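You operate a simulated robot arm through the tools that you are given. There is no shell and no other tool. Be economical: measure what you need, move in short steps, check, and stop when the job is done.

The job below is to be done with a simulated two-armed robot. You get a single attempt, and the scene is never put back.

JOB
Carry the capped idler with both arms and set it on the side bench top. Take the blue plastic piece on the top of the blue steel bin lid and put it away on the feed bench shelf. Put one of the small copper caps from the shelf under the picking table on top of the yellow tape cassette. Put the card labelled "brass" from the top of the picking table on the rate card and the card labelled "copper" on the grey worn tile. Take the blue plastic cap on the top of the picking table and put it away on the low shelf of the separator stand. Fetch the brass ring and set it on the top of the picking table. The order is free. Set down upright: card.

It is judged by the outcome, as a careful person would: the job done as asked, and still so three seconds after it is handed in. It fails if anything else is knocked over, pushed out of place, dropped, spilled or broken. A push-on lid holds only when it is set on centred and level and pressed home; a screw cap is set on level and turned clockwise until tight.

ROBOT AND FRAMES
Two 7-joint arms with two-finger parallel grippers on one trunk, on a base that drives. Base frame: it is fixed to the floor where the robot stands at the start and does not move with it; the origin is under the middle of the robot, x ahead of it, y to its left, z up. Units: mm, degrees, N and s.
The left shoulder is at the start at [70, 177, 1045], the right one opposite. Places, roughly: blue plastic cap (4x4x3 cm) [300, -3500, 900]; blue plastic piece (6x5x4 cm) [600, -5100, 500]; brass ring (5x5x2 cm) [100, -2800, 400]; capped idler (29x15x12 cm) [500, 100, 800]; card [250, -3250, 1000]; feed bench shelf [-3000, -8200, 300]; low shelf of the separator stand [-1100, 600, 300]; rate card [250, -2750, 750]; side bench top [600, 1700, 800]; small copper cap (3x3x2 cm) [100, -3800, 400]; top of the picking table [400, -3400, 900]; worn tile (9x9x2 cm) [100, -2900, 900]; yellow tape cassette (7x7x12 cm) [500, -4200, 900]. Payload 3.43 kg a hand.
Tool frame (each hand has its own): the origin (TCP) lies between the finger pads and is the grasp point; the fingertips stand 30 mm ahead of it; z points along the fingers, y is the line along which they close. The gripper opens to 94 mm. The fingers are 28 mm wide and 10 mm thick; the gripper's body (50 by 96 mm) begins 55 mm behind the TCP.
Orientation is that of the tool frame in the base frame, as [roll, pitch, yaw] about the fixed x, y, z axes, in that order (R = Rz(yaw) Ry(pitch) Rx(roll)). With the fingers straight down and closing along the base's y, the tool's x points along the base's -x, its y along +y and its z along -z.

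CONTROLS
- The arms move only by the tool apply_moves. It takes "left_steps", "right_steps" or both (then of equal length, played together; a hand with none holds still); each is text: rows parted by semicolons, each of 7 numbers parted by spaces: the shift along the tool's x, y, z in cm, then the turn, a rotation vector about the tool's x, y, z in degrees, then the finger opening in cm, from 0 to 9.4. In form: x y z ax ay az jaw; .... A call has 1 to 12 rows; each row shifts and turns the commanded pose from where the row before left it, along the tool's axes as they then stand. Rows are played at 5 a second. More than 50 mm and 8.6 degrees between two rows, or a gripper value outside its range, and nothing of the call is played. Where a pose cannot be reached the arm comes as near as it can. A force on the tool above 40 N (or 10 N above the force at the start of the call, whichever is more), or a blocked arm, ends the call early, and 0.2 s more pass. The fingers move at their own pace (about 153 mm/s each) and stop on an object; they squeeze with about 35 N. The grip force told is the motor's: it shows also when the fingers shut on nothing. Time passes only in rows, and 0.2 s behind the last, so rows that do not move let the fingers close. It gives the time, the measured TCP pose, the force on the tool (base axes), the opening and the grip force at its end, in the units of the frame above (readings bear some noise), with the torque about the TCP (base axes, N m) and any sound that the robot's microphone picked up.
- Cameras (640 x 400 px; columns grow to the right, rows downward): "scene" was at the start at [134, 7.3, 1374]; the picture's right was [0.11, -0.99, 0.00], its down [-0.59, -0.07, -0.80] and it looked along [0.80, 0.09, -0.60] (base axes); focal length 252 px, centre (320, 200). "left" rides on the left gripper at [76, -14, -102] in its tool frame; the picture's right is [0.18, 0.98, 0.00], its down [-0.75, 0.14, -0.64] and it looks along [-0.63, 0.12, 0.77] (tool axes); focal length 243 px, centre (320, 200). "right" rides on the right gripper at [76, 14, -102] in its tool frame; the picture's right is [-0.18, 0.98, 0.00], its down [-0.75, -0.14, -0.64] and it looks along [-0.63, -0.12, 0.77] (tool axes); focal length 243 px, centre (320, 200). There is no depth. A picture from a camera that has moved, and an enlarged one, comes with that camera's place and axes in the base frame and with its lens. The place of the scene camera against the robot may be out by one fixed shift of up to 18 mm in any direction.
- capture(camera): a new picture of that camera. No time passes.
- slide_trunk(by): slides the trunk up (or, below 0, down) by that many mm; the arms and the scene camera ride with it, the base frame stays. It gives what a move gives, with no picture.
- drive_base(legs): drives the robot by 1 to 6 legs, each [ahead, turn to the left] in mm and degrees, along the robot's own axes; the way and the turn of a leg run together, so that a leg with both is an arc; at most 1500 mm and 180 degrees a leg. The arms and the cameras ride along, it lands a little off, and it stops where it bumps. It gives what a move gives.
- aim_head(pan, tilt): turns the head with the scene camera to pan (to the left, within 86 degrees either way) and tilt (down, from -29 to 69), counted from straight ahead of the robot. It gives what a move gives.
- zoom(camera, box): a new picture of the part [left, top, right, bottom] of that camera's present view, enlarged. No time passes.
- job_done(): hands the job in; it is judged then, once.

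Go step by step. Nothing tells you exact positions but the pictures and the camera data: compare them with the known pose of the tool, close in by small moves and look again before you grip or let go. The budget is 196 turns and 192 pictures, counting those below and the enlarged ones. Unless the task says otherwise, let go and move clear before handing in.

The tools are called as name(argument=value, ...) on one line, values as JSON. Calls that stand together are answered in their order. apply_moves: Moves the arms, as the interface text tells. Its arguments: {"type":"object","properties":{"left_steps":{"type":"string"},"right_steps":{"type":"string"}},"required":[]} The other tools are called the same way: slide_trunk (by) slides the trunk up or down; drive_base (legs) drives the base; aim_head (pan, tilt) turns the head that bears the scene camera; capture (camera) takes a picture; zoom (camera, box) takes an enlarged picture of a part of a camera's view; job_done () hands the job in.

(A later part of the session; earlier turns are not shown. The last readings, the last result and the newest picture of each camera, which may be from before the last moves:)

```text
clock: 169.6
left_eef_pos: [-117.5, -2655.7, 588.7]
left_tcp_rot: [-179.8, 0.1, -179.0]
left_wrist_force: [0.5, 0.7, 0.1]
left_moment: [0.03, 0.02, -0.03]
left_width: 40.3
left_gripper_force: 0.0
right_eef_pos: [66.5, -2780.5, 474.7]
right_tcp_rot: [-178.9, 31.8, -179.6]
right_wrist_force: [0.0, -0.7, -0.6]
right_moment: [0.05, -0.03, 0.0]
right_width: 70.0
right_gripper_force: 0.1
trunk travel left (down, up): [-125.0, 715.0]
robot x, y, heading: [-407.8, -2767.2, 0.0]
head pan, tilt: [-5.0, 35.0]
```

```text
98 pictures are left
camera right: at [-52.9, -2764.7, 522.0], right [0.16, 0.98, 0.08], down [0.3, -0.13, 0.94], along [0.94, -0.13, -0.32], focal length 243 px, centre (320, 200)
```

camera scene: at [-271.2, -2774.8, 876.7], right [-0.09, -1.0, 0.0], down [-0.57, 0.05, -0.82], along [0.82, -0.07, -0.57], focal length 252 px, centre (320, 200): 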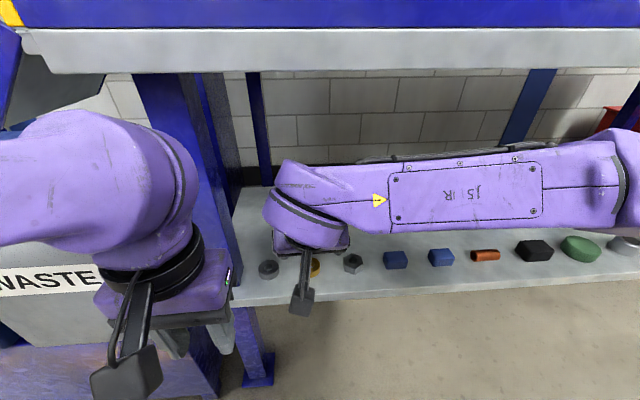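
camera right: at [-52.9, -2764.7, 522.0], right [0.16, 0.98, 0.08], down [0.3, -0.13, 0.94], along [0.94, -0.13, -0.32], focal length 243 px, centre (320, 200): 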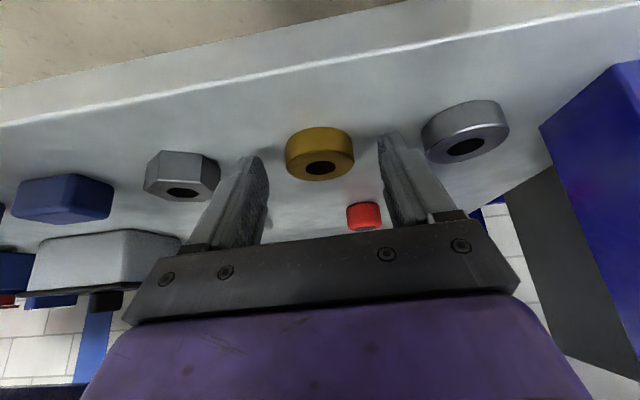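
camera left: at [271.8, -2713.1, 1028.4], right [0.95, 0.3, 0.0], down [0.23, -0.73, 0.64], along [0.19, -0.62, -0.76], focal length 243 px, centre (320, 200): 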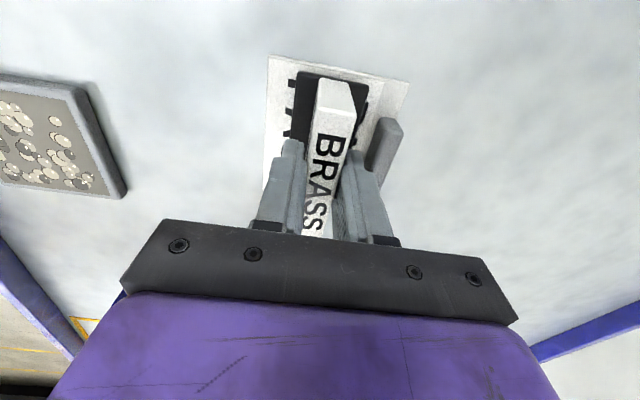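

Gripping here.

apply_moves(right_steps="0 0 0 0 0 0 5.5;0 0 0 0 0 0 4.5;0 0 0 0 0 0 3.5;0 0 0 0 0 0 3.5")

capture(camera="right")

```text
clock: 170.6
left_eef_pos: [-117.7, -2654.6, 588.8]
left_tcp_rot: [-179.7, -0.1, -179.2]
left_wrist_force: [-0.5, 0.0, 0.3]
left_moment: [0.01, 0.0, 0.01]
left_width: 39.9
left_gripper_force: 0.2
right_eef_pos: [66.6, -2780.3, 474.6]
right_tcp_rot: [-178.9, 31.9, -179.7]
right_wrist_force: [-0.2, 0.1, 0.0]
right_moment: [-0.01, 0.03, -0.02]
right_width: 40.5
right_gripper_force: 34.4
trunk travel left (down, up): [-125.0, 715.0]
robot x, y, heading: [-404.4, -2767.2, 0.4]
head pan, tilt: [-5.0, 35.0]
```

```text
97 pictures are left
camera right: at [-52.8, -2764.9, 522.3], right [0.16, 0.98, 0.08], down [0.3, -0.13, 0.95], along [0.94, -0.13, -0.32], focal length 243 px, centre (320, 200)
```

right: 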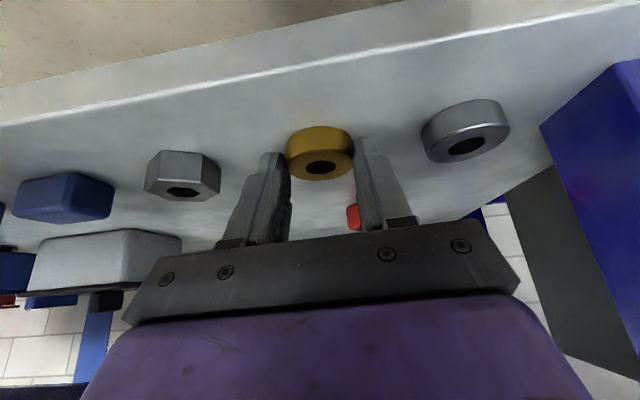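

Ring measured ≈42 mm in the picture, so this is its diameter. Lifting straight up a bit.

apply_moves(right_steps="-1.05 0 -1.7 0 0 0 3.5;-1.05 0 -1.7 0 0 0 3.5;-1.05 0 -1.7 0 0 0 3.5")

capture(camera="right")

```text
clock: 171.4
left_eef_pos: [-118.2, -2655.3, 589.9]
left_tcp_rot: [-179.7, 0.0, -179.2]
left_wrist_force: [0.3, -0.4, -0.4]
left_moment: [-0.01, 0.01, 0.03]
left_width: 39.8
left_gripper_force: 0.0
right_eef_pos: [65.7, -2778.5, 535.0]
right_tcp_rot: [-178.9, 31.8, -179.6]
right_wrist_force: [0.0, -0.1, -0.9]
right_moment: [0.01, 0.01, 0.01]
right_width: 40.7
right_gripper_force: 34.6
trunk travel left (down, up): [-125.0, 715.0]
robot x, y, heading: [-407.0, -2767.9, -0.0]
head pan, tilt: [-5.0, 35.0]
```

```text
96 pictures are left
camera right: at [-52.7, -2763.7, 582.4], right [0.16, 0.98, 0.08], down [0.3, -0.13, 0.94], along [0.94, -0.13, -0.32], focal length 243 px, centre (320, 200)
```

right: 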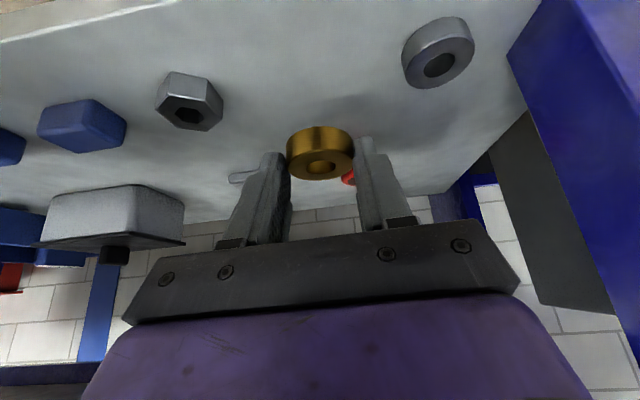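

The ring is held. Since the trunk is low, I'll also fetch a copper cap with the left hand: backing out, driving south along the table, and facing it at about y=−3880.

drive_base(legs=[[-300, 0], [0, -90], [1110, 0], [0, 90]])

aim_head(pan=0, tilt=30)

capture(camera="scene")

capture(camera="right")

```text
clock: 186.4
left_eef_pos: [-407.6, -3767.0, 589.7]
left_tcp_rot: [-179.8, 0.0, -178.1]
left_wrist_force: [-0.1, 0.1, -0.2]
left_moment: [0.01, -0.03, -0.01]
left_width: 40.3
left_gripper_force: 0.0
right_eef_pos: [-221.3, -3887.8, 535.3]
right_tcp_rot: [-178.8, 31.8, -178.5]
right_wrist_force: [-1.0, -1.2, -1.3]
right_moment: [-0.04, 0.0, 0.02]
right_width: 40.6
right_gripper_force: 34.8
trunk travel left (down, up): [-125.0, 715.0]
robot x, y, heading: [-696.9, -3880.9, 1.1]
head pan, tilt: [-5.0, 35.0]
```

```text
clock: 187.1
left_eef_pos: [-407.3, -3766.4, 588.3]
left_tcp_rot: [-179.9, 0.0, -178.0]
left_wrist_force: [0.0, 0.0, 1.0]
left_moment: [0.0, 0.0, -0.02]
left_width: 39.8
left_gripper_force: 0.0
right_eef_pos: [-220.6, -3887.7, 534.6]
right_tcp_rot: [-178.9, 31.8, -178.5]
right_wrist_force: [-0.2, 0.1, -1.0]
right_moment: [-0.03, 0.06, -0.01]
right_width: 40.5
right_gripper_force: 35.0
trunk travel left (down, up): [-125.0, 715.0]
robot x, y, heading: [-692.2, -3881.3, 1.2]
head pan, tilt: [0.0, 30.0]
```

```text
95 pictures are left
camera scene: at [-556.6, -3882.8, 884.4], right [0.02, -1.0, 0.0], down [-0.5, -0.01, -0.87], along [0.87, 0.02, -0.5], focal length 252 px, centre (320, 200)
```

scene: 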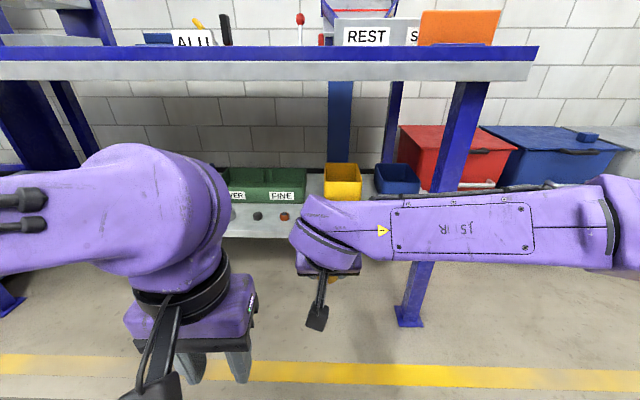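

```text
94 pictures are left
camera right: at [-340.9, -3874.9, 582.3], right [0.14, 0.99, 0.08], down [0.3, -0.12, 0.95], along [0.94, -0.11, -0.32], focal length 243 px, centre (320, 200)
```

right: 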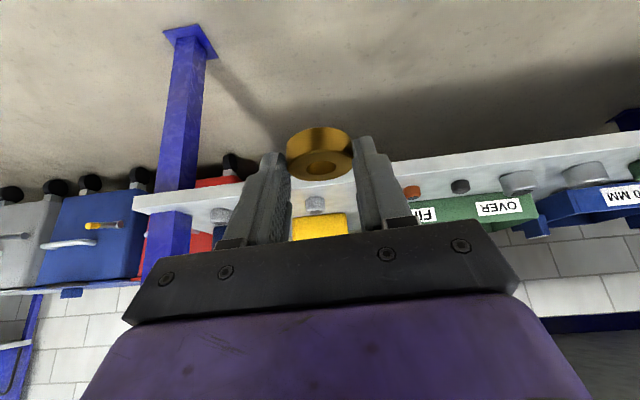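

I see a small copper cap near (90,−3764). I retract the right hand with the ring, tilt the left hand forward, and drive in.

apply_moves(left_steps="0 0 0 0 -8 0 6;0 0 0 0 -8 0 6;0 0 0 0 -8 0 6;0 0 0 0 -8 0 6", right_steps="3.2 -2 -2 0 0 0 3.5;3.2 -2 -2 0 0 0 3.5;3.2 -2 -2 0 0 0 3.5;3.2 -2 -2 0 0 0 3.5")

drive_base(legs=[[285, 0]])

capture(camera="left")

capture(camera="scene")

```text
clock: 188.1
left_eef_pos: [-408.3, -3767.5, 589.1]
left_tcp_rot: [-179.8, 32.1, -177.8]
left_wrist_force: [-0.5, 0.0, -0.3]
left_moment: [-0.01, 0.0, -0.01]
left_width: 60.1
left_gripper_force: 0.1
right_eef_pos: [-371.5, -3971.0, 535.0]
right_tcp_rot: [-178.8, 31.9, -178.5]
right_wrist_force: [0.2, 0.4, -0.1]
right_moment: [-0.01, -0.01, 0.02]
right_width: 40.6
right_gripper_force: 34.8
trunk travel left (down, up): [-125.0, 715.0]
robot x, y, heading: [-697.2, -3879.0, 1.1]
head pan, tilt: [0.0, 30.0]
```

```text
clock: 190.1
left_eef_pos: [-119.9, -3763.4, 588.9]
left_tcp_rot: [-179.8, 32.1, -177.9]
left_wrist_force: [0.1, 1.1, 0.0]
left_moment: [0.02, -0.02, 0.02]
left_width: 59.9
left_gripper_force: 0.1
right_eef_pos: [-84.8, -3965.0, 536.5]
right_tcp_rot: [-178.9, 31.8, -178.5]
right_wrist_force: [0.6, 0.2, -1.1]
right_moment: [-0.04, 0.03, 0.0]
right_width: 40.7
right_gripper_force: 35.0
trunk travel left (down, up): [-125.0, 715.0]
robot x, y, heading: [-409.0, -3876.7, 1.0]
head pan, tilt: [0.0, 30.0]
```

```text
93 pictures are left
camera left: at [-239.3, -3780.4, 636.3], right [-0.19, 0.98, -0.1], down [0.29, 0.15, 0.94], along [0.94, 0.15, -0.32], focal length 243 px, centre (320, 200)
```

left: 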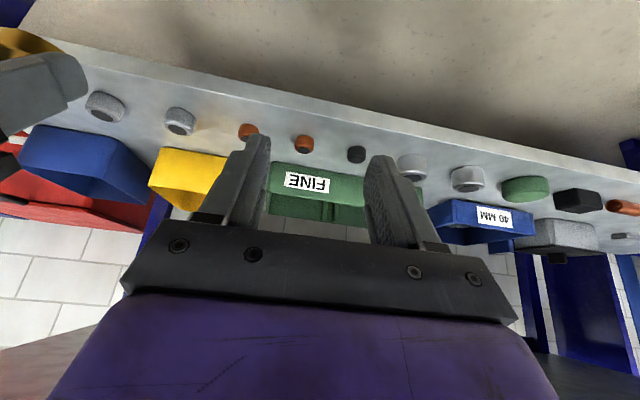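

```text
92 pictures are left
camera scene: at [-269.2, -3877.4, 884.5], right [0.02, -1.0, 0.0], down [-0.5, -0.01, -0.87], along [0.87, 0.02, -0.5], focal length 252 px, centre (320, 200)
```

scene: 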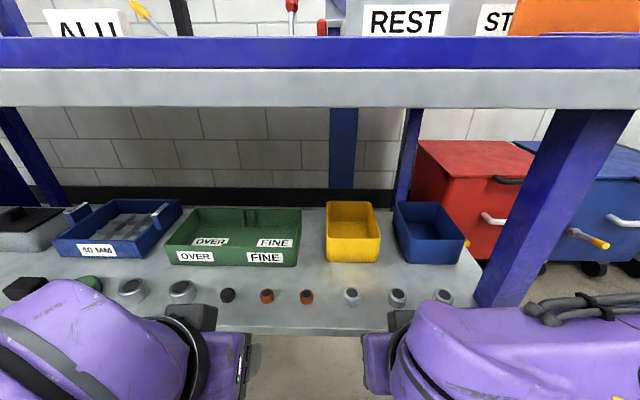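

Cap at ≈(79,−3763,446). Approaching with the left hand.

apply_moves(left_steps="-2.8 -0.15 3.05 0 0 0 6;-2.8 -0.15 3.05 0 0 0 6;-2.8 -0.15 3.05 0 0 0 6;-2.8 -0.15 3.05 0 0 0 6")

capture(camera="left")

```text
clock: 191.1
left_eef_pos: [40.0, -3763.7, 544.7]
left_tcp_rot: [-179.8, 32.1, -178.0]
left_wrist_force: [-0.3, -0.2, 0.4]
left_moment: [-0.01, -0.04, 0.0]
left_width: 60.1
left_gripper_force: 0.1
right_eef_pos: [-83.4, -3965.0, 536.6]
right_tcp_rot: [-178.9, 31.8, -178.6]
right_wrist_force: [-0.1, -0.7, 0.2]
right_moment: [-0.04, -0.02, 0.0]
right_width: 40.4
right_gripper_force: 35.2
trunk travel left (down, up): [-125.0, 715.0]
robot x, y, heading: [-405.8, -3874.7, 1.0]
head pan, tilt: [0.0, 30.0]
```

```text
91 pictures are left
camera left: at [-78.4, -3782.8, 592.2], right [-0.19, 0.98, -0.1], down [0.29, 0.15, 0.94], along [0.94, 0.15, -0.32], focal length 243 px, centre (320, 200)
```

left: 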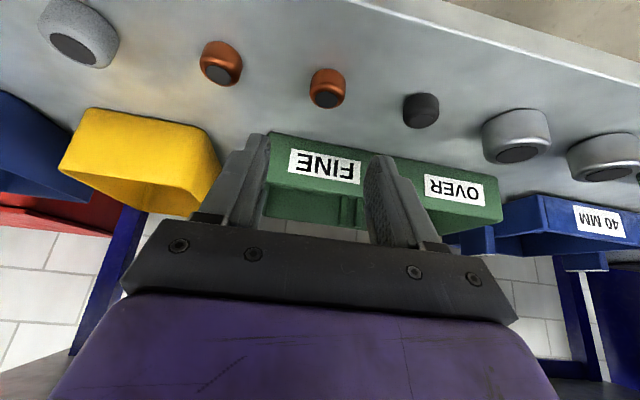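

apply_moves(left_steps="0.5 0 2.5 0 0 0 6;0.5 0 2.5 0 0 0 6;0.3 0 1.2 0 0 0 6")

capture(camera="left")

```text
clock: 191.9
left_eef_pos: [62.7, -3762.1, 485.4]
left_tcp_rot: [-179.7, 32.0, -177.9]
left_wrist_force: [0.3, 0.0, -0.8]
left_moment: [-0.04, 0.02, 0.0]
left_width: 59.9
left_gripper_force: 0.2
right_eef_pos: [-84.0, -3966.1, 536.1]
right_tcp_rot: [-178.9, 31.8, -178.5]
right_wrist_force: [0.8, 0.7, -0.6]
right_moment: [0.0, -0.03, -0.01]
right_width: 40.7
right_gripper_force: 34.9
trunk travel left (down, up): [-125.0, 715.0]
robot x, y, heading: [-407.4, -3877.3, 1.1]
head pan, tilt: [0.0, 30.0]
```

```text
90 pictures are left
camera left: at [-56.6, -3779.9, 533.0], right [-0.19, 0.98, -0.1], down [0.29, 0.15, 0.94], along [0.94, 0.15, -0.32], focal length 243 px, centre (320, 200)
```

left: 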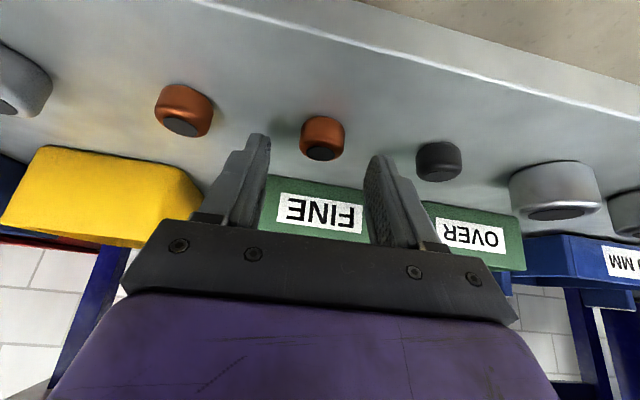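

apply_moves(left_steps="0.33 0 0.5 0 0 0 6;0.3 0 0.5 0 0 0 6;0 0 0 0 0 0 4;0 0 0 0 0 0 2.5;0 0 0 0 0 0 2;0 0 0 0 0 0 2")

capture(camera="left")

```text
clock: 193.3
left_eef_pos: [62.0, -3761.2, 473.7]
left_tcp_rot: [-179.8, 32.0, -177.9]
left_wrist_force: [0.6, -0.4, 0.6]
left_moment: [0.05, 0.0, -0.01]
left_width: 26.1
left_gripper_force: 34.7
right_eef_pos: [-83.8, -3965.1, 536.5]
right_tcp_rot: [-178.9, 31.9, -178.6]
right_wrist_force: [0.4, -0.1, 0.3]
right_moment: [0.0, 0.01, 0.01]
right_width: 40.5
right_gripper_force: 35.6
trunk travel left (down, up): [-125.0, 715.0]
robot x, y, heading: [-409.6, -3878.4, 1.0]
head pan, tilt: [0.0, 30.0]
```

```text
89 pictures are left
camera left: at [-57.7, -3780.2, 521.3], right [-0.19, 0.98, -0.1], down [0.29, 0.15, 0.94], along [0.94, 0.15, -0.32], focal length 243 px, centre (320, 200)
```

left: 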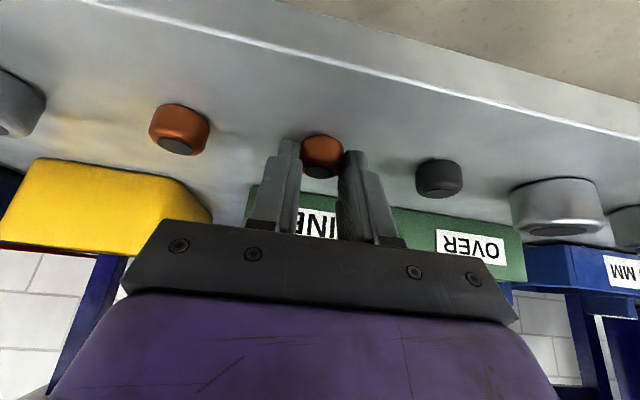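

Cap gripped. Lifting and backing out from under the table.

apply_moves(left_steps="-1.05 0 -1.7 0 0 0 2;-1.05 0 -1.7 0 0 0 2;-1.05 0 -1.7 0 0 0 2")

drive_base(legs=[[-330, 0]])

slide_trunk(by=400)

slide_trunk(by=130)

capture(camera="left")

aim_head(pan=-25, tilt=30)

capture(camera="scene")

```text
clock: 194.1
left_eef_pos: [59.1, -3760.4, 534.6]
left_tcp_rot: [-179.8, 31.9, -177.9]
left_wrist_force: [0.5, 0.4, 0.8]
left_moment: [-0.01, 0.0, 0.0]
left_width: 26.4
left_gripper_force: 35.2
right_eef_pos: [-83.6, -3965.0, 535.9]
right_tcp_rot: [-178.9, 31.8, -178.5]
right_wrist_force: [1.0, 0.2, -0.6]
right_moment: [-0.03, 0.03, 0.02]
right_width: 40.5
right_gripper_force: 35.6
trunk travel left (down, up): [-125.0, 715.0]
robot x, y, heading: [-408.7, -3876.6, 0.9]
head pan, tilt: [0.0, 30.0]
```

```text
clock: 196.2
left_eef_pos: [-267.0, -3769.7, 536.2]
left_tcp_rot: [-179.8, 32.0, -178.2]
left_wrist_force: [-0.2, -0.4, -0.6]
left_moment: [0.0, 0.05, 0.0]
left_width: 26.3
left_gripper_force: 35.6
right_eef_pos: [-412.7, -3971.8, 536.8]
right_tcp_rot: [-178.9, 31.9, -178.7]
right_wrist_force: [0.0, 0.2, -1.3]
right_moment: [0.0, 0.01, -0.02]
right_width: 40.6
right_gripper_force: 35.1
trunk travel left (down, up): [-125.0, 715.0]
robot x, y, heading: [-735.5, -3883.1, 0.6]
head pan, tilt: [0.0, 30.0]
```

```text
clock: 200.1
left_eef_pos: [-265.9, -3769.2, 934.3]
left_tcp_rot: [-179.8, 32.0, -178.2]
left_wrist_force: [-0.5, -0.6, 0.0]
left_moment: [0.04, 0.0, -0.01]
left_width: 26.3
left_gripper_force: 35.1
right_eef_pos: [-411.6, -3972.4, 936.1]
right_tcp_rot: [-178.9, 31.8, -178.8]
right_wrist_force: [-0.2, 0.6, -0.1]
right_moment: [0.02, -0.01, -0.01]
right_width: 40.3
right_gripper_force: 34.9
trunk travel left (down, up): [-525.0, 315.0]
robot x, y, heading: [-734.3, -3881.5, 0.8]
head pan, tilt: [0.0, 30.0]
```

```text
clock: 201.7
left_eef_pos: [-265.6, -3770.2, 1065.3]
left_tcp_rot: [-179.9, 32.0, -178.3]
left_wrist_force: [-0.3, 0.1, -1.5]
left_moment: [-0.02, 0.04, 0.02]
left_width: 26.0
left_gripper_force: 34.8
right_eef_pos: [-411.2, -3971.8, 1066.8]
right_tcp_rot: [-178.9, 31.8, -178.8]
right_wrist_force: [-0.2, -0.6, -0.8]
right_moment: [0.01, 0.03, -0.01]
right_width: 40.5
right_gripper_force: 34.9
trunk travel left (down, up): [-655.0, 185.0]
robot x, y, heading: [-731.9, -3887.1, 0.8]
head pan, tilt: [0.0, 30.0]
```

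```text
88 pictures are left
camera left: at [-385.6, -3786.6, 1111.7], right [-0.18, 0.98, -0.1], down [0.3, 0.15, 0.94], along [0.94, 0.14, -0.32], focal length 243 px, centre (320, 200)
```

left: 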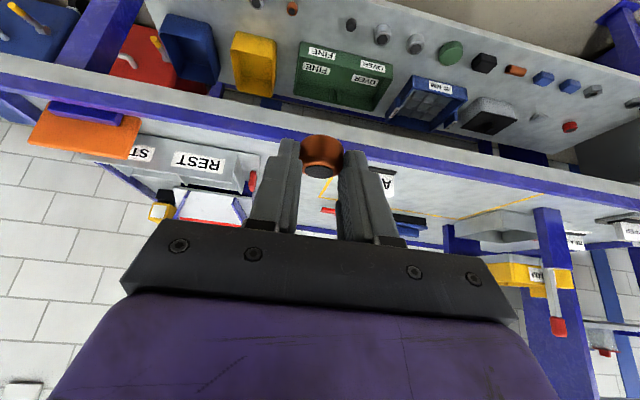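

```text
clock: 202.6
left_eef_pos: [-266.9, -3768.9, 1063.6]
left_tcp_rot: [-179.9, 31.9, -178.2]
left_wrist_force: [0.3, 0.7, -1.1]
left_moment: [-0.01, 0.04, 0.0]
left_width: 26.2
left_gripper_force: 34.6
right_eef_pos: [-411.5, -3971.3, 1066.3]
right_tcp_rot: [-178.9, 31.8, -178.8]
right_wrist_force: [-0.8, -0.6, -1.2]
right_moment: [0.06, -0.03, -0.02]
right_width: 40.6
right_gripper_force: 34.9
trunk travel left (down, up): [-655.0, 185.0]
robot x, y, heading: [-735.8, -3879.9, 0.8]
head pan, tilt: [-25.0, 30.0]
```

```text
87 pictures are left
camera scene: at [-604.0, -3921.6, 1414.5], right [-0.41, -0.91, 0.0], down [-0.46, 0.2, -0.87], along [0.79, -0.35, -0.5], focal length 252 px, centre (320, 200)
```

scene: 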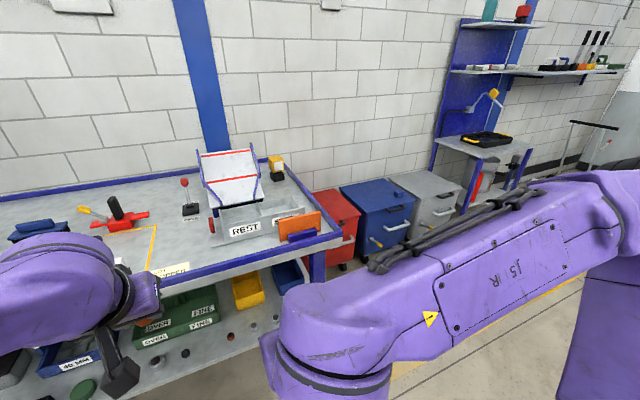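

I see a yellow item behind the chute, near the table's rear right corner: likely the tape cassette. Enlarging it.

zoom(camera="scene", box=[180, 130, 360, 250])

zoom(camera="scene", box=[320, 150, 500, 270])

```text
3.33 times, centred on (270, 190) of scene
camera zoom: at [-604.0, -3921.6, 1414.5], right [-0.41, -0.91, 0.0], down [-0.46, 0.2, -0.87], along [0.79, -0.35, -0.5], focal length 840 px, centre (487, 233)
```

zoom: 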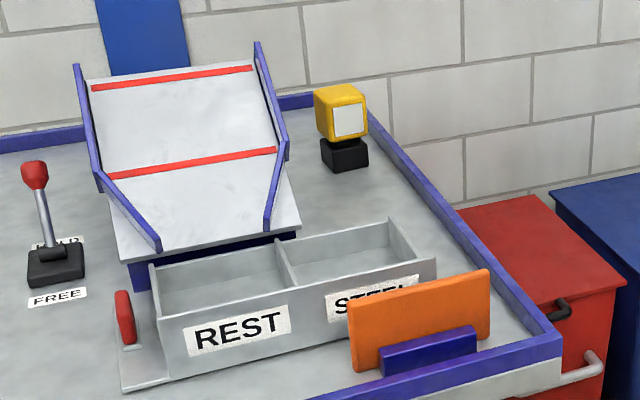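

```text
3.33 times, centred on (410, 210) of scene
camera zoom: at [-604.0, -3921.6, 1414.5], right [-0.41, -0.91, 0.0], down [-0.46, 0.2, -0.87], along [0.79, -0.35, -0.5], focal length 840 px, centre (20, 167)
```

zoom: 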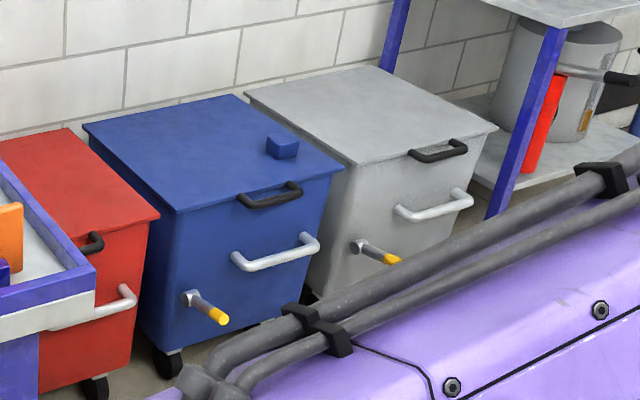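

The cassette (yellow box on black base) stands at ≈(545,−4190), reachable later from the open floor at the table's right end, and the blue bin with its blue piece is beyond. First I put the ring on the table: drive to about y=−3400 and face in.

drive_base(legs=[[0, 90], [475, 0], [0, -91], [470, 0]])

aim_head(pan=-5, tilt=45)

capture(camera="scene")

capture(camera="right")

```text
clock: 215.4
left_eef_pos: [214.9, -3318.7, 1064.7]
left_tcp_rot: [-179.8, 32.1, 179.8]
left_wrist_force: [-0.3, 0.0, -0.3]
left_moment: [-0.01, 0.02, 0.03]
left_width: 26.0
left_gripper_force: 34.9
right_eef_pos: [64.2, -3516.9, 1066.8]
right_tcp_rot: [-178.9, 31.7, 179.1]
right_wrist_force: [-0.3, -0.3, -0.3]
right_moment: [0.02, 0.01, 0.02]
right_width: 40.4
right_gripper_force: 34.3
trunk travel left (down, up): [-655.0, 185.0]
robot x, y, heading: [-256.6, -3417.6, -1.5]
head pan, tilt: [-25.0, 30.0]
```

```text
clock: 216.3
left_eef_pos: [215.9, -3318.4, 1065.7]
left_tcp_rot: [-179.8, 32.1, 179.8]
left_wrist_force: [-0.7, -0.9, -0.3]
left_moment: [0.02, -0.03, -0.01]
left_width: 26.3
left_gripper_force: 35.2
right_eef_pos: [65.1, -3517.0, 1066.8]
right_tcp_rot: [-178.8, 31.8, 179.2]
right_wrist_force: [-0.5, 0.8, -1.5]
right_moment: [0.02, 0.04, 0.01]
right_width: 40.7
right_gripper_force: 35.2
trunk travel left (down, up): [-655.0, 185.0]
robot x, y, heading: [-256.4, -3419.2, -1.1]
head pan, tilt: [-5.0, 45.0]
```

```text
84 pictures are left
camera scene: at [-126.3, -3428.8, 1391.9], right [-0.11, -0.99, 0.0], down [-0.7, 0.08, -0.71], along [0.7, -0.08, -0.71], focal length 252 px, centre (320, 200)
```

scene: 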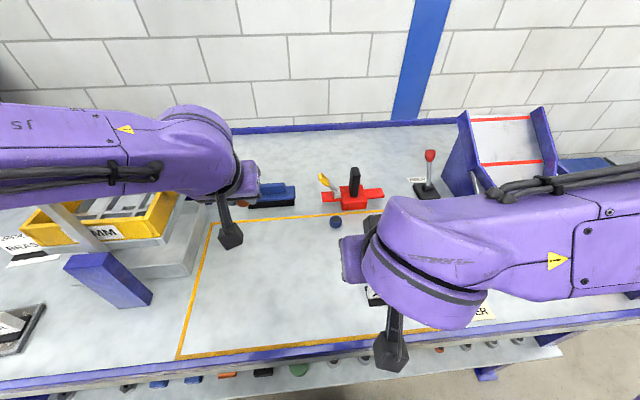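

```text
83 pictures are left
camera right: at [-54.1, -3499.0, 1113.6], right [0.18, 0.98, 0.08], down [0.3, -0.13, 0.95], along [0.94, -0.15, -0.32], focal length 243 px, centre (320, 200)
```

right: 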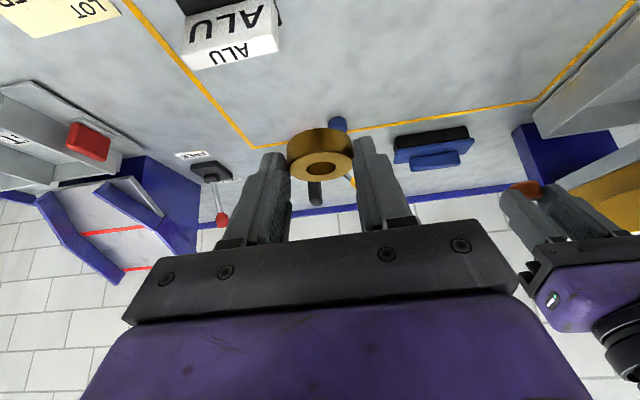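

Moving the ring over a free spot inside the outline near (100,−3440) and lowering.

apply_moves(right_steps="0.7 1.93 2.8 0 0 0 3.5;0.7 1.93 2.8 0 0 0 3.5;0.7 1.93 2.8 0 0 0 3.5;0.7 1.93 2.8 0 0 0 3.5")

capture(camera="scene")

capture(camera="right")

```text
clock: 217.3
left_eef_pos: [216.0, -3315.9, 1063.9]
left_tcp_rot: [-179.7, 31.9, 179.8]
left_wrist_force: [-1.6, -0.3, -0.6]
left_moment: [0.03, -0.03, 0.01]
left_width: 26.0
left_gripper_force: 35.2
right_eef_pos: [100.8, -3441.1, 951.7]
right_tcp_rot: [-178.8, 31.8, 179.2]
right_wrist_force: [0.9, -0.4, -0.4]
right_moment: [-0.01, 0.01, -0.02]
right_width: 40.6
right_gripper_force: 34.8
trunk travel left (down, up): [-655.0, 185.0]
robot x, y, heading: [-252.9, -3413.3, -1.2]
head pan, tilt: [-5.0, 45.0]
```

```text
82 pictures are left
camera scene: at [-124.8, -3426.9, 1391.7], right [-0.11, -0.99, 0.0], down [-0.7, 0.08, -0.71], along [0.7, -0.08, -0.71], focal length 252 px, centre (320, 200)
```

scene: 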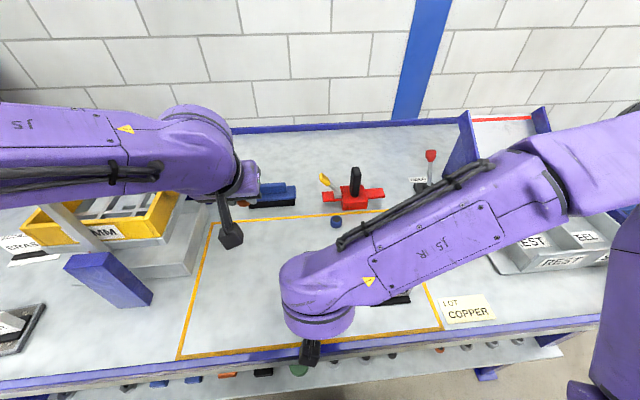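

```text
81 pictures are left
camera right: at [-17.9, -3423.2, 1000.0], right [0.18, 0.98, 0.08], down [0.3, -0.13, 0.94], along [0.94, -0.15, -0.32], focal length 243 px, centre (320, 200)
```

right: 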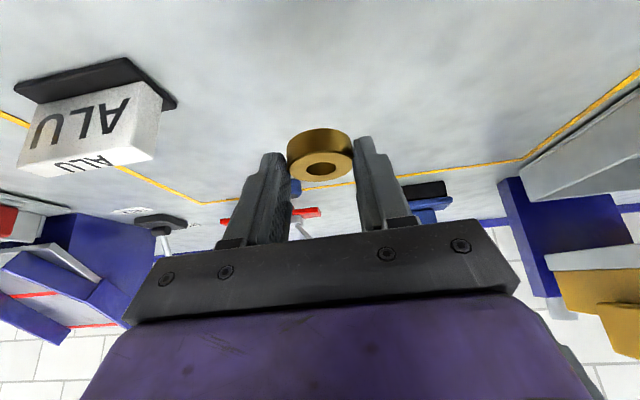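

Spot is clear, ALU is well to the side. Lowering.

apply_moves(right_steps="0.79 0 1.28 0 0 0 3.5;0.79 0 1.28 0 0 0 3.5;0.21 0 0.34 0 0 0 3.5;0.21 0 0.34 0 0 0 3.5;0 0 0 0 0 0 3.5")

apply_moves(right_steps="0.11 0 0.17 0 0 0 3.5;0.11 0 0.17 0 0 0 3.5;0 0 0 0 0 0 3.5")

capture(camera="right")

```text
clock: 218.5
left_eef_pos: [215.9, -3318.2, 1063.4]
left_tcp_rot: [-179.8, 32.0, 179.8]
left_wrist_force: [0.1, -0.1, -0.6]
left_moment: [0.02, 0.0, 0.01]
left_width: 25.8
left_gripper_force: 34.7
right_eef_pos: [100.9, -3441.9, 916.3]
right_tcp_rot: [-178.9, 31.8, 179.2]
right_wrist_force: [0.3, 0.4, -0.1]
right_moment: [-0.02, 0.0, 0.01]
right_width: 40.7
right_gripper_force: 35.6
trunk travel left (down, up): [-655.0, 185.0]
robot x, y, heading: [-253.6, -3415.5, -1.2]
head pan, tilt: [-5.0, 45.0]
```

```text
clock: 219.3
left_eef_pos: [216.0, -3318.0, 1063.8]
left_tcp_rot: [-179.8, 32.0, 179.9]
left_wrist_force: [-0.3, 0.4, -1.0]
left_moment: [-0.01, 0.01, -0.01]
left_width: 25.9
left_gripper_force: 35.0
right_eef_pos: [101.3, -3442.7, 913.4]
right_tcp_rot: [-178.9, 31.8, 179.2]
right_wrist_force: [-0.6, 0.5, -1.7]
right_moment: [0.02, 0.0, -0.02]
right_width: 40.8
right_gripper_force: 35.1
trunk travel left (down, up): [-655.0, 185.0]
robot x, y, heading: [-253.9, -3419.6, -1.4]
head pan, tilt: [-5.0, 45.0]
```

```text
80 pictures are left
camera right: at [-17.4, -3425.0, 960.2], right [0.18, 0.98, 0.08], down [0.3, -0.13, 0.95], along [0.94, -0.15, -0.32], focal length 243 px, centre (320, 200)
```

right: 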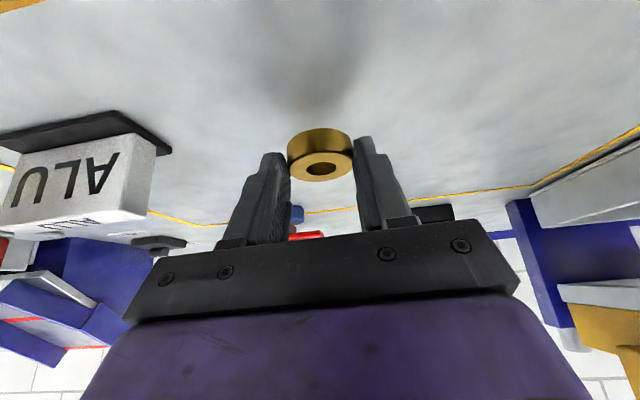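

apply_moves(right_steps="0.11 0 0.17 0 0 0 3.5;0.11 0 0.17 0 0 0 3.5;0.11 0 0.17 0 0 0 3.5;0 0 0 0 0 0 3.5")

apply_moves(right_steps="0.11 0 0.17 0 0 0 3.5;0.11 0 0.17 0 0 0 3.5;0 0 0 0 0 0 3.5")

capture(camera="right")

```text
clock: 220.3
left_eef_pos: [216.2, -3318.4, 1064.1]
left_tcp_rot: [-179.7, 32.0, 179.8]
left_wrist_force: [-0.2, -0.2, -0.8]
left_moment: [0.02, 0.04, 0.01]
left_width: 25.9
left_gripper_force: 35.1
right_eef_pos: [101.6, -3443.6, 908.0]
right_tcp_rot: [-178.9, 31.9, 179.1]
right_wrist_force: [0.4, -0.4, -0.2]
right_moment: [-0.03, 0.0, 0.02]
right_width: 40.6
right_gripper_force: 35.2
trunk travel left (down, up): [-655.0, 185.0]
robot x, y, heading: [-254.3, -3416.1, -1.1]
head pan, tilt: [-5.0, 45.0]
```

```text
clock: 221.1
left_eef_pos: [217.2, -3318.2, 1064.8]
left_tcp_rot: [-179.7, 32.0, 179.8]
left_wrist_force: [0.1, -0.5, 0.1]
left_moment: [0.0, 0.02, 0.0]
left_width: 25.8
left_gripper_force: 34.8
right_eef_pos: [100.2, -3442.7, 902.8]
right_tcp_rot: [-178.9, 31.8, 179.2]
right_wrist_force: [0.2, 1.0, -1.1]
right_moment: [0.0, 0.02, -0.02]
right_width: 40.6
right_gripper_force: 35.2
trunk travel left (down, up): [-655.0, 185.0]
robot x, y, heading: [-255.2, -3416.4, -1.0]
head pan, tilt: [-5.0, 45.0]
```

```text
79 pictures are left
camera right: at [-17.5, -3425.1, 950.3], right [0.18, 0.98, 0.08], down [0.3, -0.13, 0.95], along [0.94, -0.15, -0.32], focal length 243 px, centre (320, 200)
```

right: 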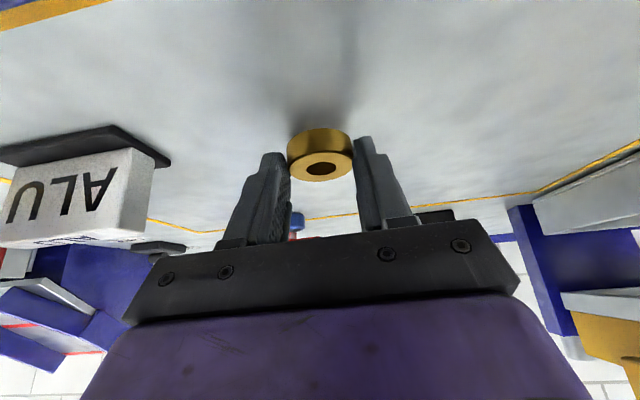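

apply_moves(right_steps="0.11 0 0.17 0 0 0 3.5;0 0 0 0 0 0 3.5")

apply_moves(right_steps="0.11 0 0.17 0 0 0 3.5;0 0 0 0 0 0 3.5")

apply_moves(right_steps="0.11 0 0.17 0 0 0 3.5;0 0 0 0 0 0 3.5")

```text
clock: 221.7
left_eef_pos: [215.8, -3317.8, 1065.0]
left_tcp_rot: [-179.8, 31.9, 179.8]
left_wrist_force: [-0.3, -1.1, 0.6]
left_moment: [0.02, 0.0, 0.02]
left_width: 25.6
left_gripper_force: 34.7
right_eef_pos: [101.2, -3442.8, 899.9]
right_tcp_rot: [-178.8, 31.8, 179.2]
right_wrist_force: [-0.1, 0.4, -0.8]
right_moment: [-0.01, 0.02, 0.0]
right_width: 40.6
right_gripper_force: 34.8
trunk travel left (down, up): [-655.0, 185.0]
robot x, y, heading: [-253.5, -3418.4, -1.2]
head pan, tilt: [-5.0, 45.0]
```

```text
clock: 222.3
left_eef_pos: [215.7, -3318.3, 1065.1]
left_tcp_rot: [-179.7, 32.0, 179.8]
left_wrist_force: [-0.3, -0.3, -0.4]
left_moment: [0.02, -0.02, 0.01]
left_width: 25.8
left_gripper_force: 35.7
right_eef_pos: [100.9, -3443.1, 899.5]
right_tcp_rot: [-178.8, 31.8, 179.3]
right_wrist_force: [0.0, 0.6, -0.3]
right_moment: [-0.01, -0.01, 0.0]
right_width: 40.5
right_gripper_force: 35.2
trunk travel left (down, up): [-655.0, 185.0]
robot x, y, heading: [-253.4, -3411.5, -0.7]
head pan, tilt: [-5.0, 45.0]
```

```text
clock: 222.9
left_eef_pos: [216.0, -3318.7, 1065.4]
left_tcp_rot: [-179.8, 32.0, 179.8]
left_wrist_force: [-0.8, -0.5, -0.4]
left_moment: [-0.01, 0.04, 0.02]
left_width: 26.0
left_gripper_force: 35.6
right_eef_pos: [101.7, -3443.2, 895.7]
right_tcp_rot: [-178.9, 31.8, 179.2]
right_wrist_force: [-0.1, 0.2, -0.3]
right_moment: [0.01, -0.01, -0.01]
right_width: 40.6
right_gripper_force: 35.2
trunk travel left (down, up): [-655.0, 185.0]
robot x, y, heading: [-256.4, -3415.5, -1.3]
head pan, tilt: [-5.0, 45.0]
```

apply_moves(right_steps="0.11 0 0.17 0 0 0 3.5;0.11 0 0.17 0 0 0 3.5;0 0 0 0 0 0 3.5")

capture(camera="right")

```text
clock: 223.7
left_eef_pos: [215.8, -3320.0, 1066.1]
left_tcp_rot: [-179.7, 32.1, 179.7]
left_wrist_force: [1.0, -0.2, -0.2]
left_moment: [-0.03, 0.04, 0.0]
left_width: 26.1
left_gripper_force: 35.3
right_eef_pos: [101.3, -3442.5, 894.0]
right_tcp_rot: [-179.0, 32.1, 179.2]
right_wrist_force: [2.8, -2.4, 25.0]
right_moment: [-0.03, -0.39, -0.06]
right_width: 40.6
right_gripper_force: 34.7
trunk travel left (down, up): [-655.0, 185.0]
robot x, y, heading: [-255.4, -3415.6, -1.3]
head pan, tilt: [-5.0, 45.0]
```

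```text
78 pictures are left
camera right: at [-17.6, -3425.1, 941.4], right [0.18, 0.98, 0.08], down [0.29, -0.13, 0.95], along [0.94, -0.15, -0.31], focal length 243 px, centre (320, 200)
```

right: 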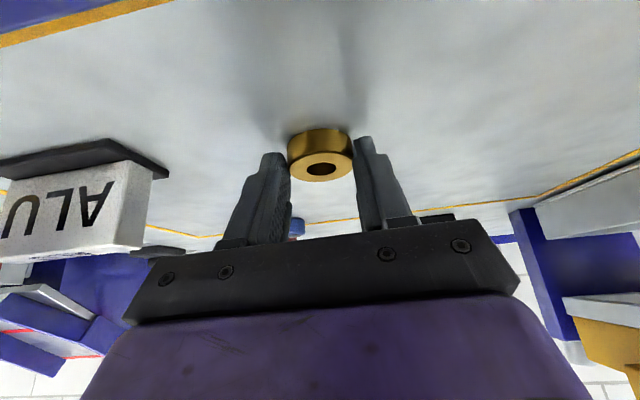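

Touched. Releasing and drawing back.

apply_moves(right_steps="-0.05 0 -0.1 0 0 0 3.5;0 0 0 0 0 0 5;0 0 0 0 0 0 6.5;0 0 -2 0 0 0 6.5;0 0 -3 0 0 0 6.5;0 0 -4 0 0 0 6.5;0 0 -4 0 0 0 6.5")

capture(camera="right")

```text
clock: 225.3
left_eef_pos: [215.9, -3319.0, 1066.0]
left_tcp_rot: [-179.8, 32.1, 179.8]
left_wrist_force: [-0.3, 0.0, -0.9]
left_moment: [-0.01, 0.0, 0.0]
left_width: 25.6
left_gripper_force: 35.0
right_eef_pos: [33.4, -3439.8, 1005.0]
right_tcp_rot: [-178.8, 31.9, 179.3]
right_wrist_force: [-0.7, 0.0, 0.1]
right_moment: [0.0, 0.0, -0.04]
right_width: 64.8
right_gripper_force: 0.1
trunk travel left (down, up): [-655.0, 185.0]
robot x, y, heading: [-255.2, -3415.5, -1.1]
head pan, tilt: [-5.0, 45.0]
```

```text
77 pictures are left
camera right: at [-87.2, -3421.7, 1052.8], right [0.18, 0.98, 0.08], down [0.3, -0.13, 0.95], along [0.94, -0.15, -0.32], focal length 243 px, centre (320, 200)
```

right: 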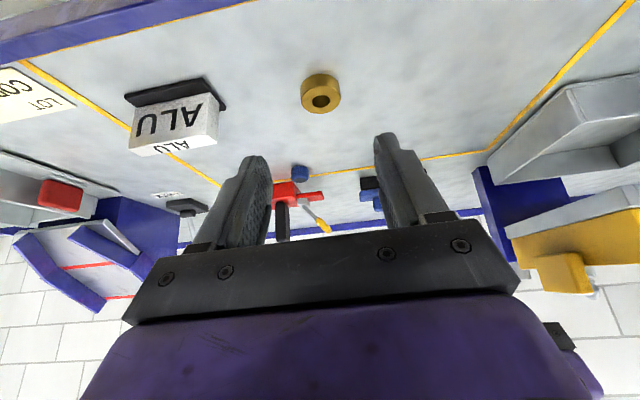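

The ring lies flat on the table. Next the blue cap at ≈(291,−3512): approaching with the right hand, same tilt.

apply_moves(right_steps="-2.67 -1.15 2.55 0 0 0 7;-2.67 -1.15 2.55 0 0 0 7;-2.67 -1.15 2.55 0 0 0 7;-2.67 -1.15 2.55 0 0 0 7;-2.67 -1.15 2.55 0 0 0 7;-2.67 -1.15 2.55 0 0 0 7")

capture(camera="right")

capture(camera="scene")

```text
clock: 226.7
left_eef_pos: [217.8, -3318.5, 1064.1]
left_tcp_rot: [-179.7, 32.0, 179.9]
left_wrist_force: [0.1, -0.2, -0.8]
left_moment: [0.01, -0.05, 0.03]
left_width: 25.4
left_gripper_force: 35.5
right_eef_pos: [250.3, -3513.5, 962.3]
right_tcp_rot: [-178.9, 31.9, 179.2]
right_wrist_force: [-0.5, -0.4, -0.3]
right_moment: [0.0, -0.01, -0.01]
right_width: 70.1
right_gripper_force: 0.1
trunk travel left (down, up): [-655.0, 185.0]
robot x, y, heading: [-251.7, -3411.7, -1.0]
head pan, tilt: [-5.0, 45.0]
```

```text
76 pictures are left
camera right: at [131.2, -3495.3, 1009.4], right [0.18, 0.98, 0.08], down [0.3, -0.13, 0.94], along [0.94, -0.15, -0.32], focal length 243 px, centre (320, 200)
```

right: 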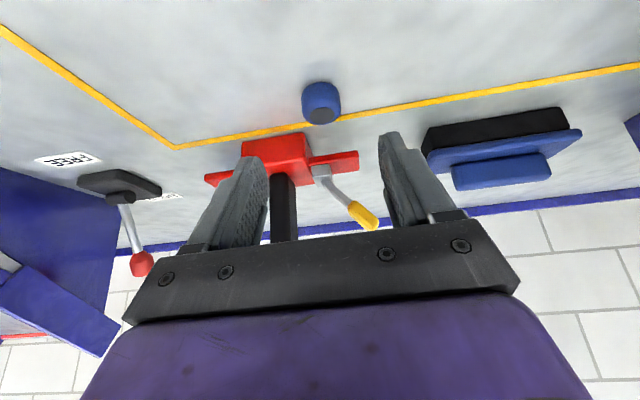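

```text
75 pictures are left
camera scene: at [-124.7, -3429.0, 1391.7], right [-0.11, -0.99, 0.0], down [-0.7, 0.08, -0.71], along [0.7, -0.08, -0.71], focal length 252 px, centre (320, 200)
```

scene: 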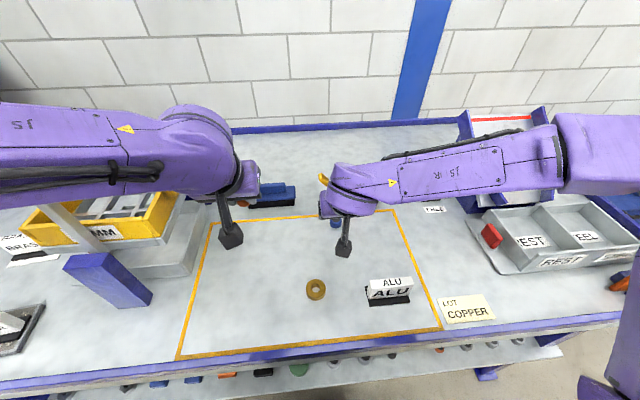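

Cap at ≈(300,−3515,868). Advancing, keeping a little short of the red toggle behind it.

apply_moves(right_steps="0.15 -0.05 2.5 0 0 0 6.2;0.15 -0.05 2.5 0 0 0 6.2;0.1 0 1.2 0 0 0 6.2")

capture(camera="right")

```text
clock: 227.5
left_eef_pos: [216.0, -3317.9, 1065.4]
left_tcp_rot: [-179.9, 32.0, 179.8]
left_wrist_force: [0.4, -0.5, -0.4]
left_moment: [-0.03, -0.01, 0.0]
left_width: 25.5
left_gripper_force: 35.1
right_eef_pos: [278.3, -3516.7, 906.9]
right_tcp_rot: [-179.0, 31.8, 179.3]
right_wrist_force: [-0.4, -0.5, 0.0]
right_moment: [0.01, -0.01, 0.01]
right_width: 62.0
right_gripper_force: 0.1
trunk travel left (down, up): [-655.0, 185.0]
robot x, y, heading: [-253.6, -3421.3, -1.3]
head pan, tilt: [-5.0, 45.0]
```

```text
74 pictures are left
camera right: at [158.9, -3499.3, 953.6], right [0.18, 0.98, 0.08], down [0.3, -0.13, 0.95], along [0.94, -0.15, -0.32], focal length 243 px, centre (320, 200)
```

right: 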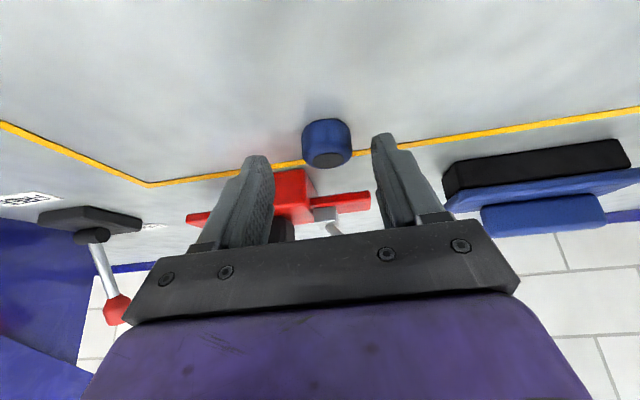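

apply_moves(right_steps="-0.1 0.2 1 0 0 0 6.2;0 0 0.7 0 0 0 6.2;0 0 0 0 0 0 4.5;0 0 0 0 0 0 3;0 0 0 0 0 0 2.5;0 0 0 0 0 0 2.5")

capture(camera="right")

```text
clock: 228.9
left_eef_pos: [215.6, -3317.7, 1065.2]
left_tcp_rot: [-179.7, 32.1, 179.8]
left_wrist_force: [0.3, 0.3, -0.9]
left_moment: [-0.02, 0.01, 0.01]
left_width: 25.7
left_gripper_force: 35.2
right_eef_pos: [286.4, -3514.6, 892.3]
right_tcp_rot: [-178.9, 31.9, 179.2]
right_wrist_force: [0.7, 1.6, 13.5]
right_moment: [0.24, -0.12, 0.07]
right_width: 27.4
right_gripper_force: 34.8
trunk travel left (down, up): [-655.0, 185.0]
robot x, y, heading: [-253.6, -3412.7, -1.0]
head pan, tilt: [-5.0, 45.0]
```

```text
73 pictures are left
camera right: at [168.2, -3497.1, 940.0], right [0.18, 0.98, 0.08], down [0.3, -0.13, 0.95], along [0.94, -0.15, -0.31], focal length 243 px, centre (320, 200)
```

right: 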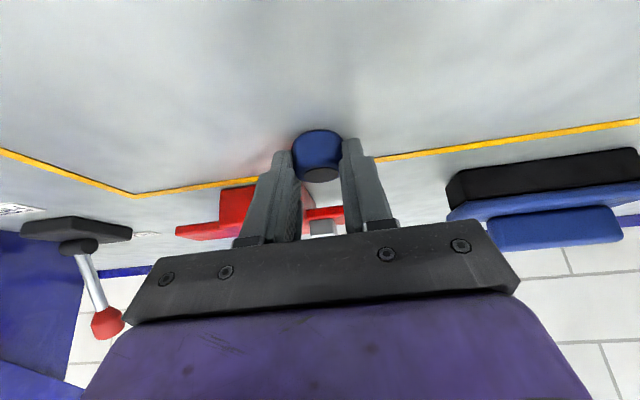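

Blue cap gripped. Lifting straight up.

apply_moves(right_steps="-1.05 0 -1.7 0 0 0 2;-1.59 0 -2.54 0 0 0 2;-1.59 0 -2.54 0 0 0 2;0 0 -4 0 0 0 2;0 0 -4 0 0 0 2;0 0 -4 0 0 0 2;2.5 0 -2 0 0 0 2;2.5 0 -2 0 0 0 2")

capture(camera="right")

capture(camera="scene")

```text
clock: 230.7
left_eef_pos: [215.2, -3319.2, 1064.2]
left_tcp_rot: [-179.8, 31.9, 179.9]
left_wrist_force: [0.4, 0.4, 0.6]
left_moment: [0.0, 0.01, 0.01]
left_width: 25.6
left_gripper_force: 35.0
right_eef_pos: [158.2, -3508.1, 1080.3]
right_tcp_rot: [-178.8, 31.8, 179.2]
right_wrist_force: [0.1, 1.2, 0.2]
right_moment: [-0.01, -0.04, 0.04]
right_width: 27.5
right_gripper_force: 34.9
trunk travel left (down, up): [-655.0, 185.0]
robot x, y, heading: [-257.4, -3412.2, -1.3]
head pan, tilt: [-5.0, 45.0]
```

```text
72 pictures are left
camera right: at [39.8, -3490.9, 1128.0], right [0.18, 0.98, 0.08], down [0.3, -0.13, 0.95], along [0.94, -0.15, -0.32], focal length 243 px, centre (320, 200)
```

right: 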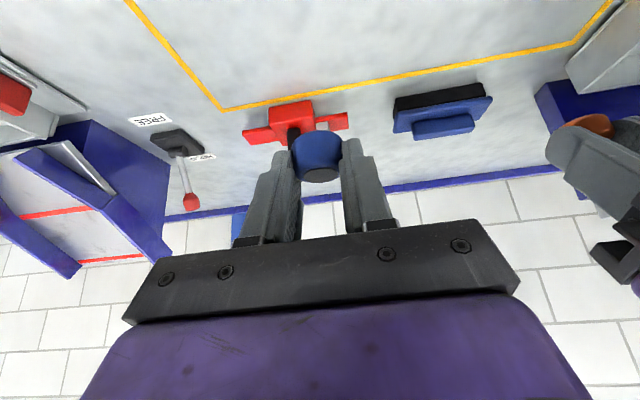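

```text
71 pictures are left
camera scene: at [-127.3, -3428.6, 1392.0], right [-0.11, -0.99, 0.0], down [-0.7, 0.08, -0.71], along [0.7, -0.08, -0.71], focal length 252 px, centre (320, 200)
```

scene: 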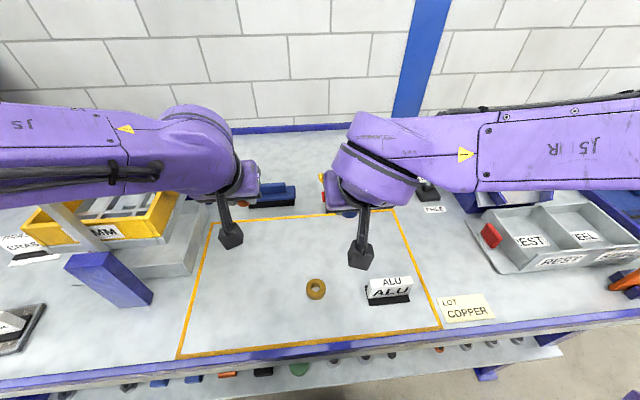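

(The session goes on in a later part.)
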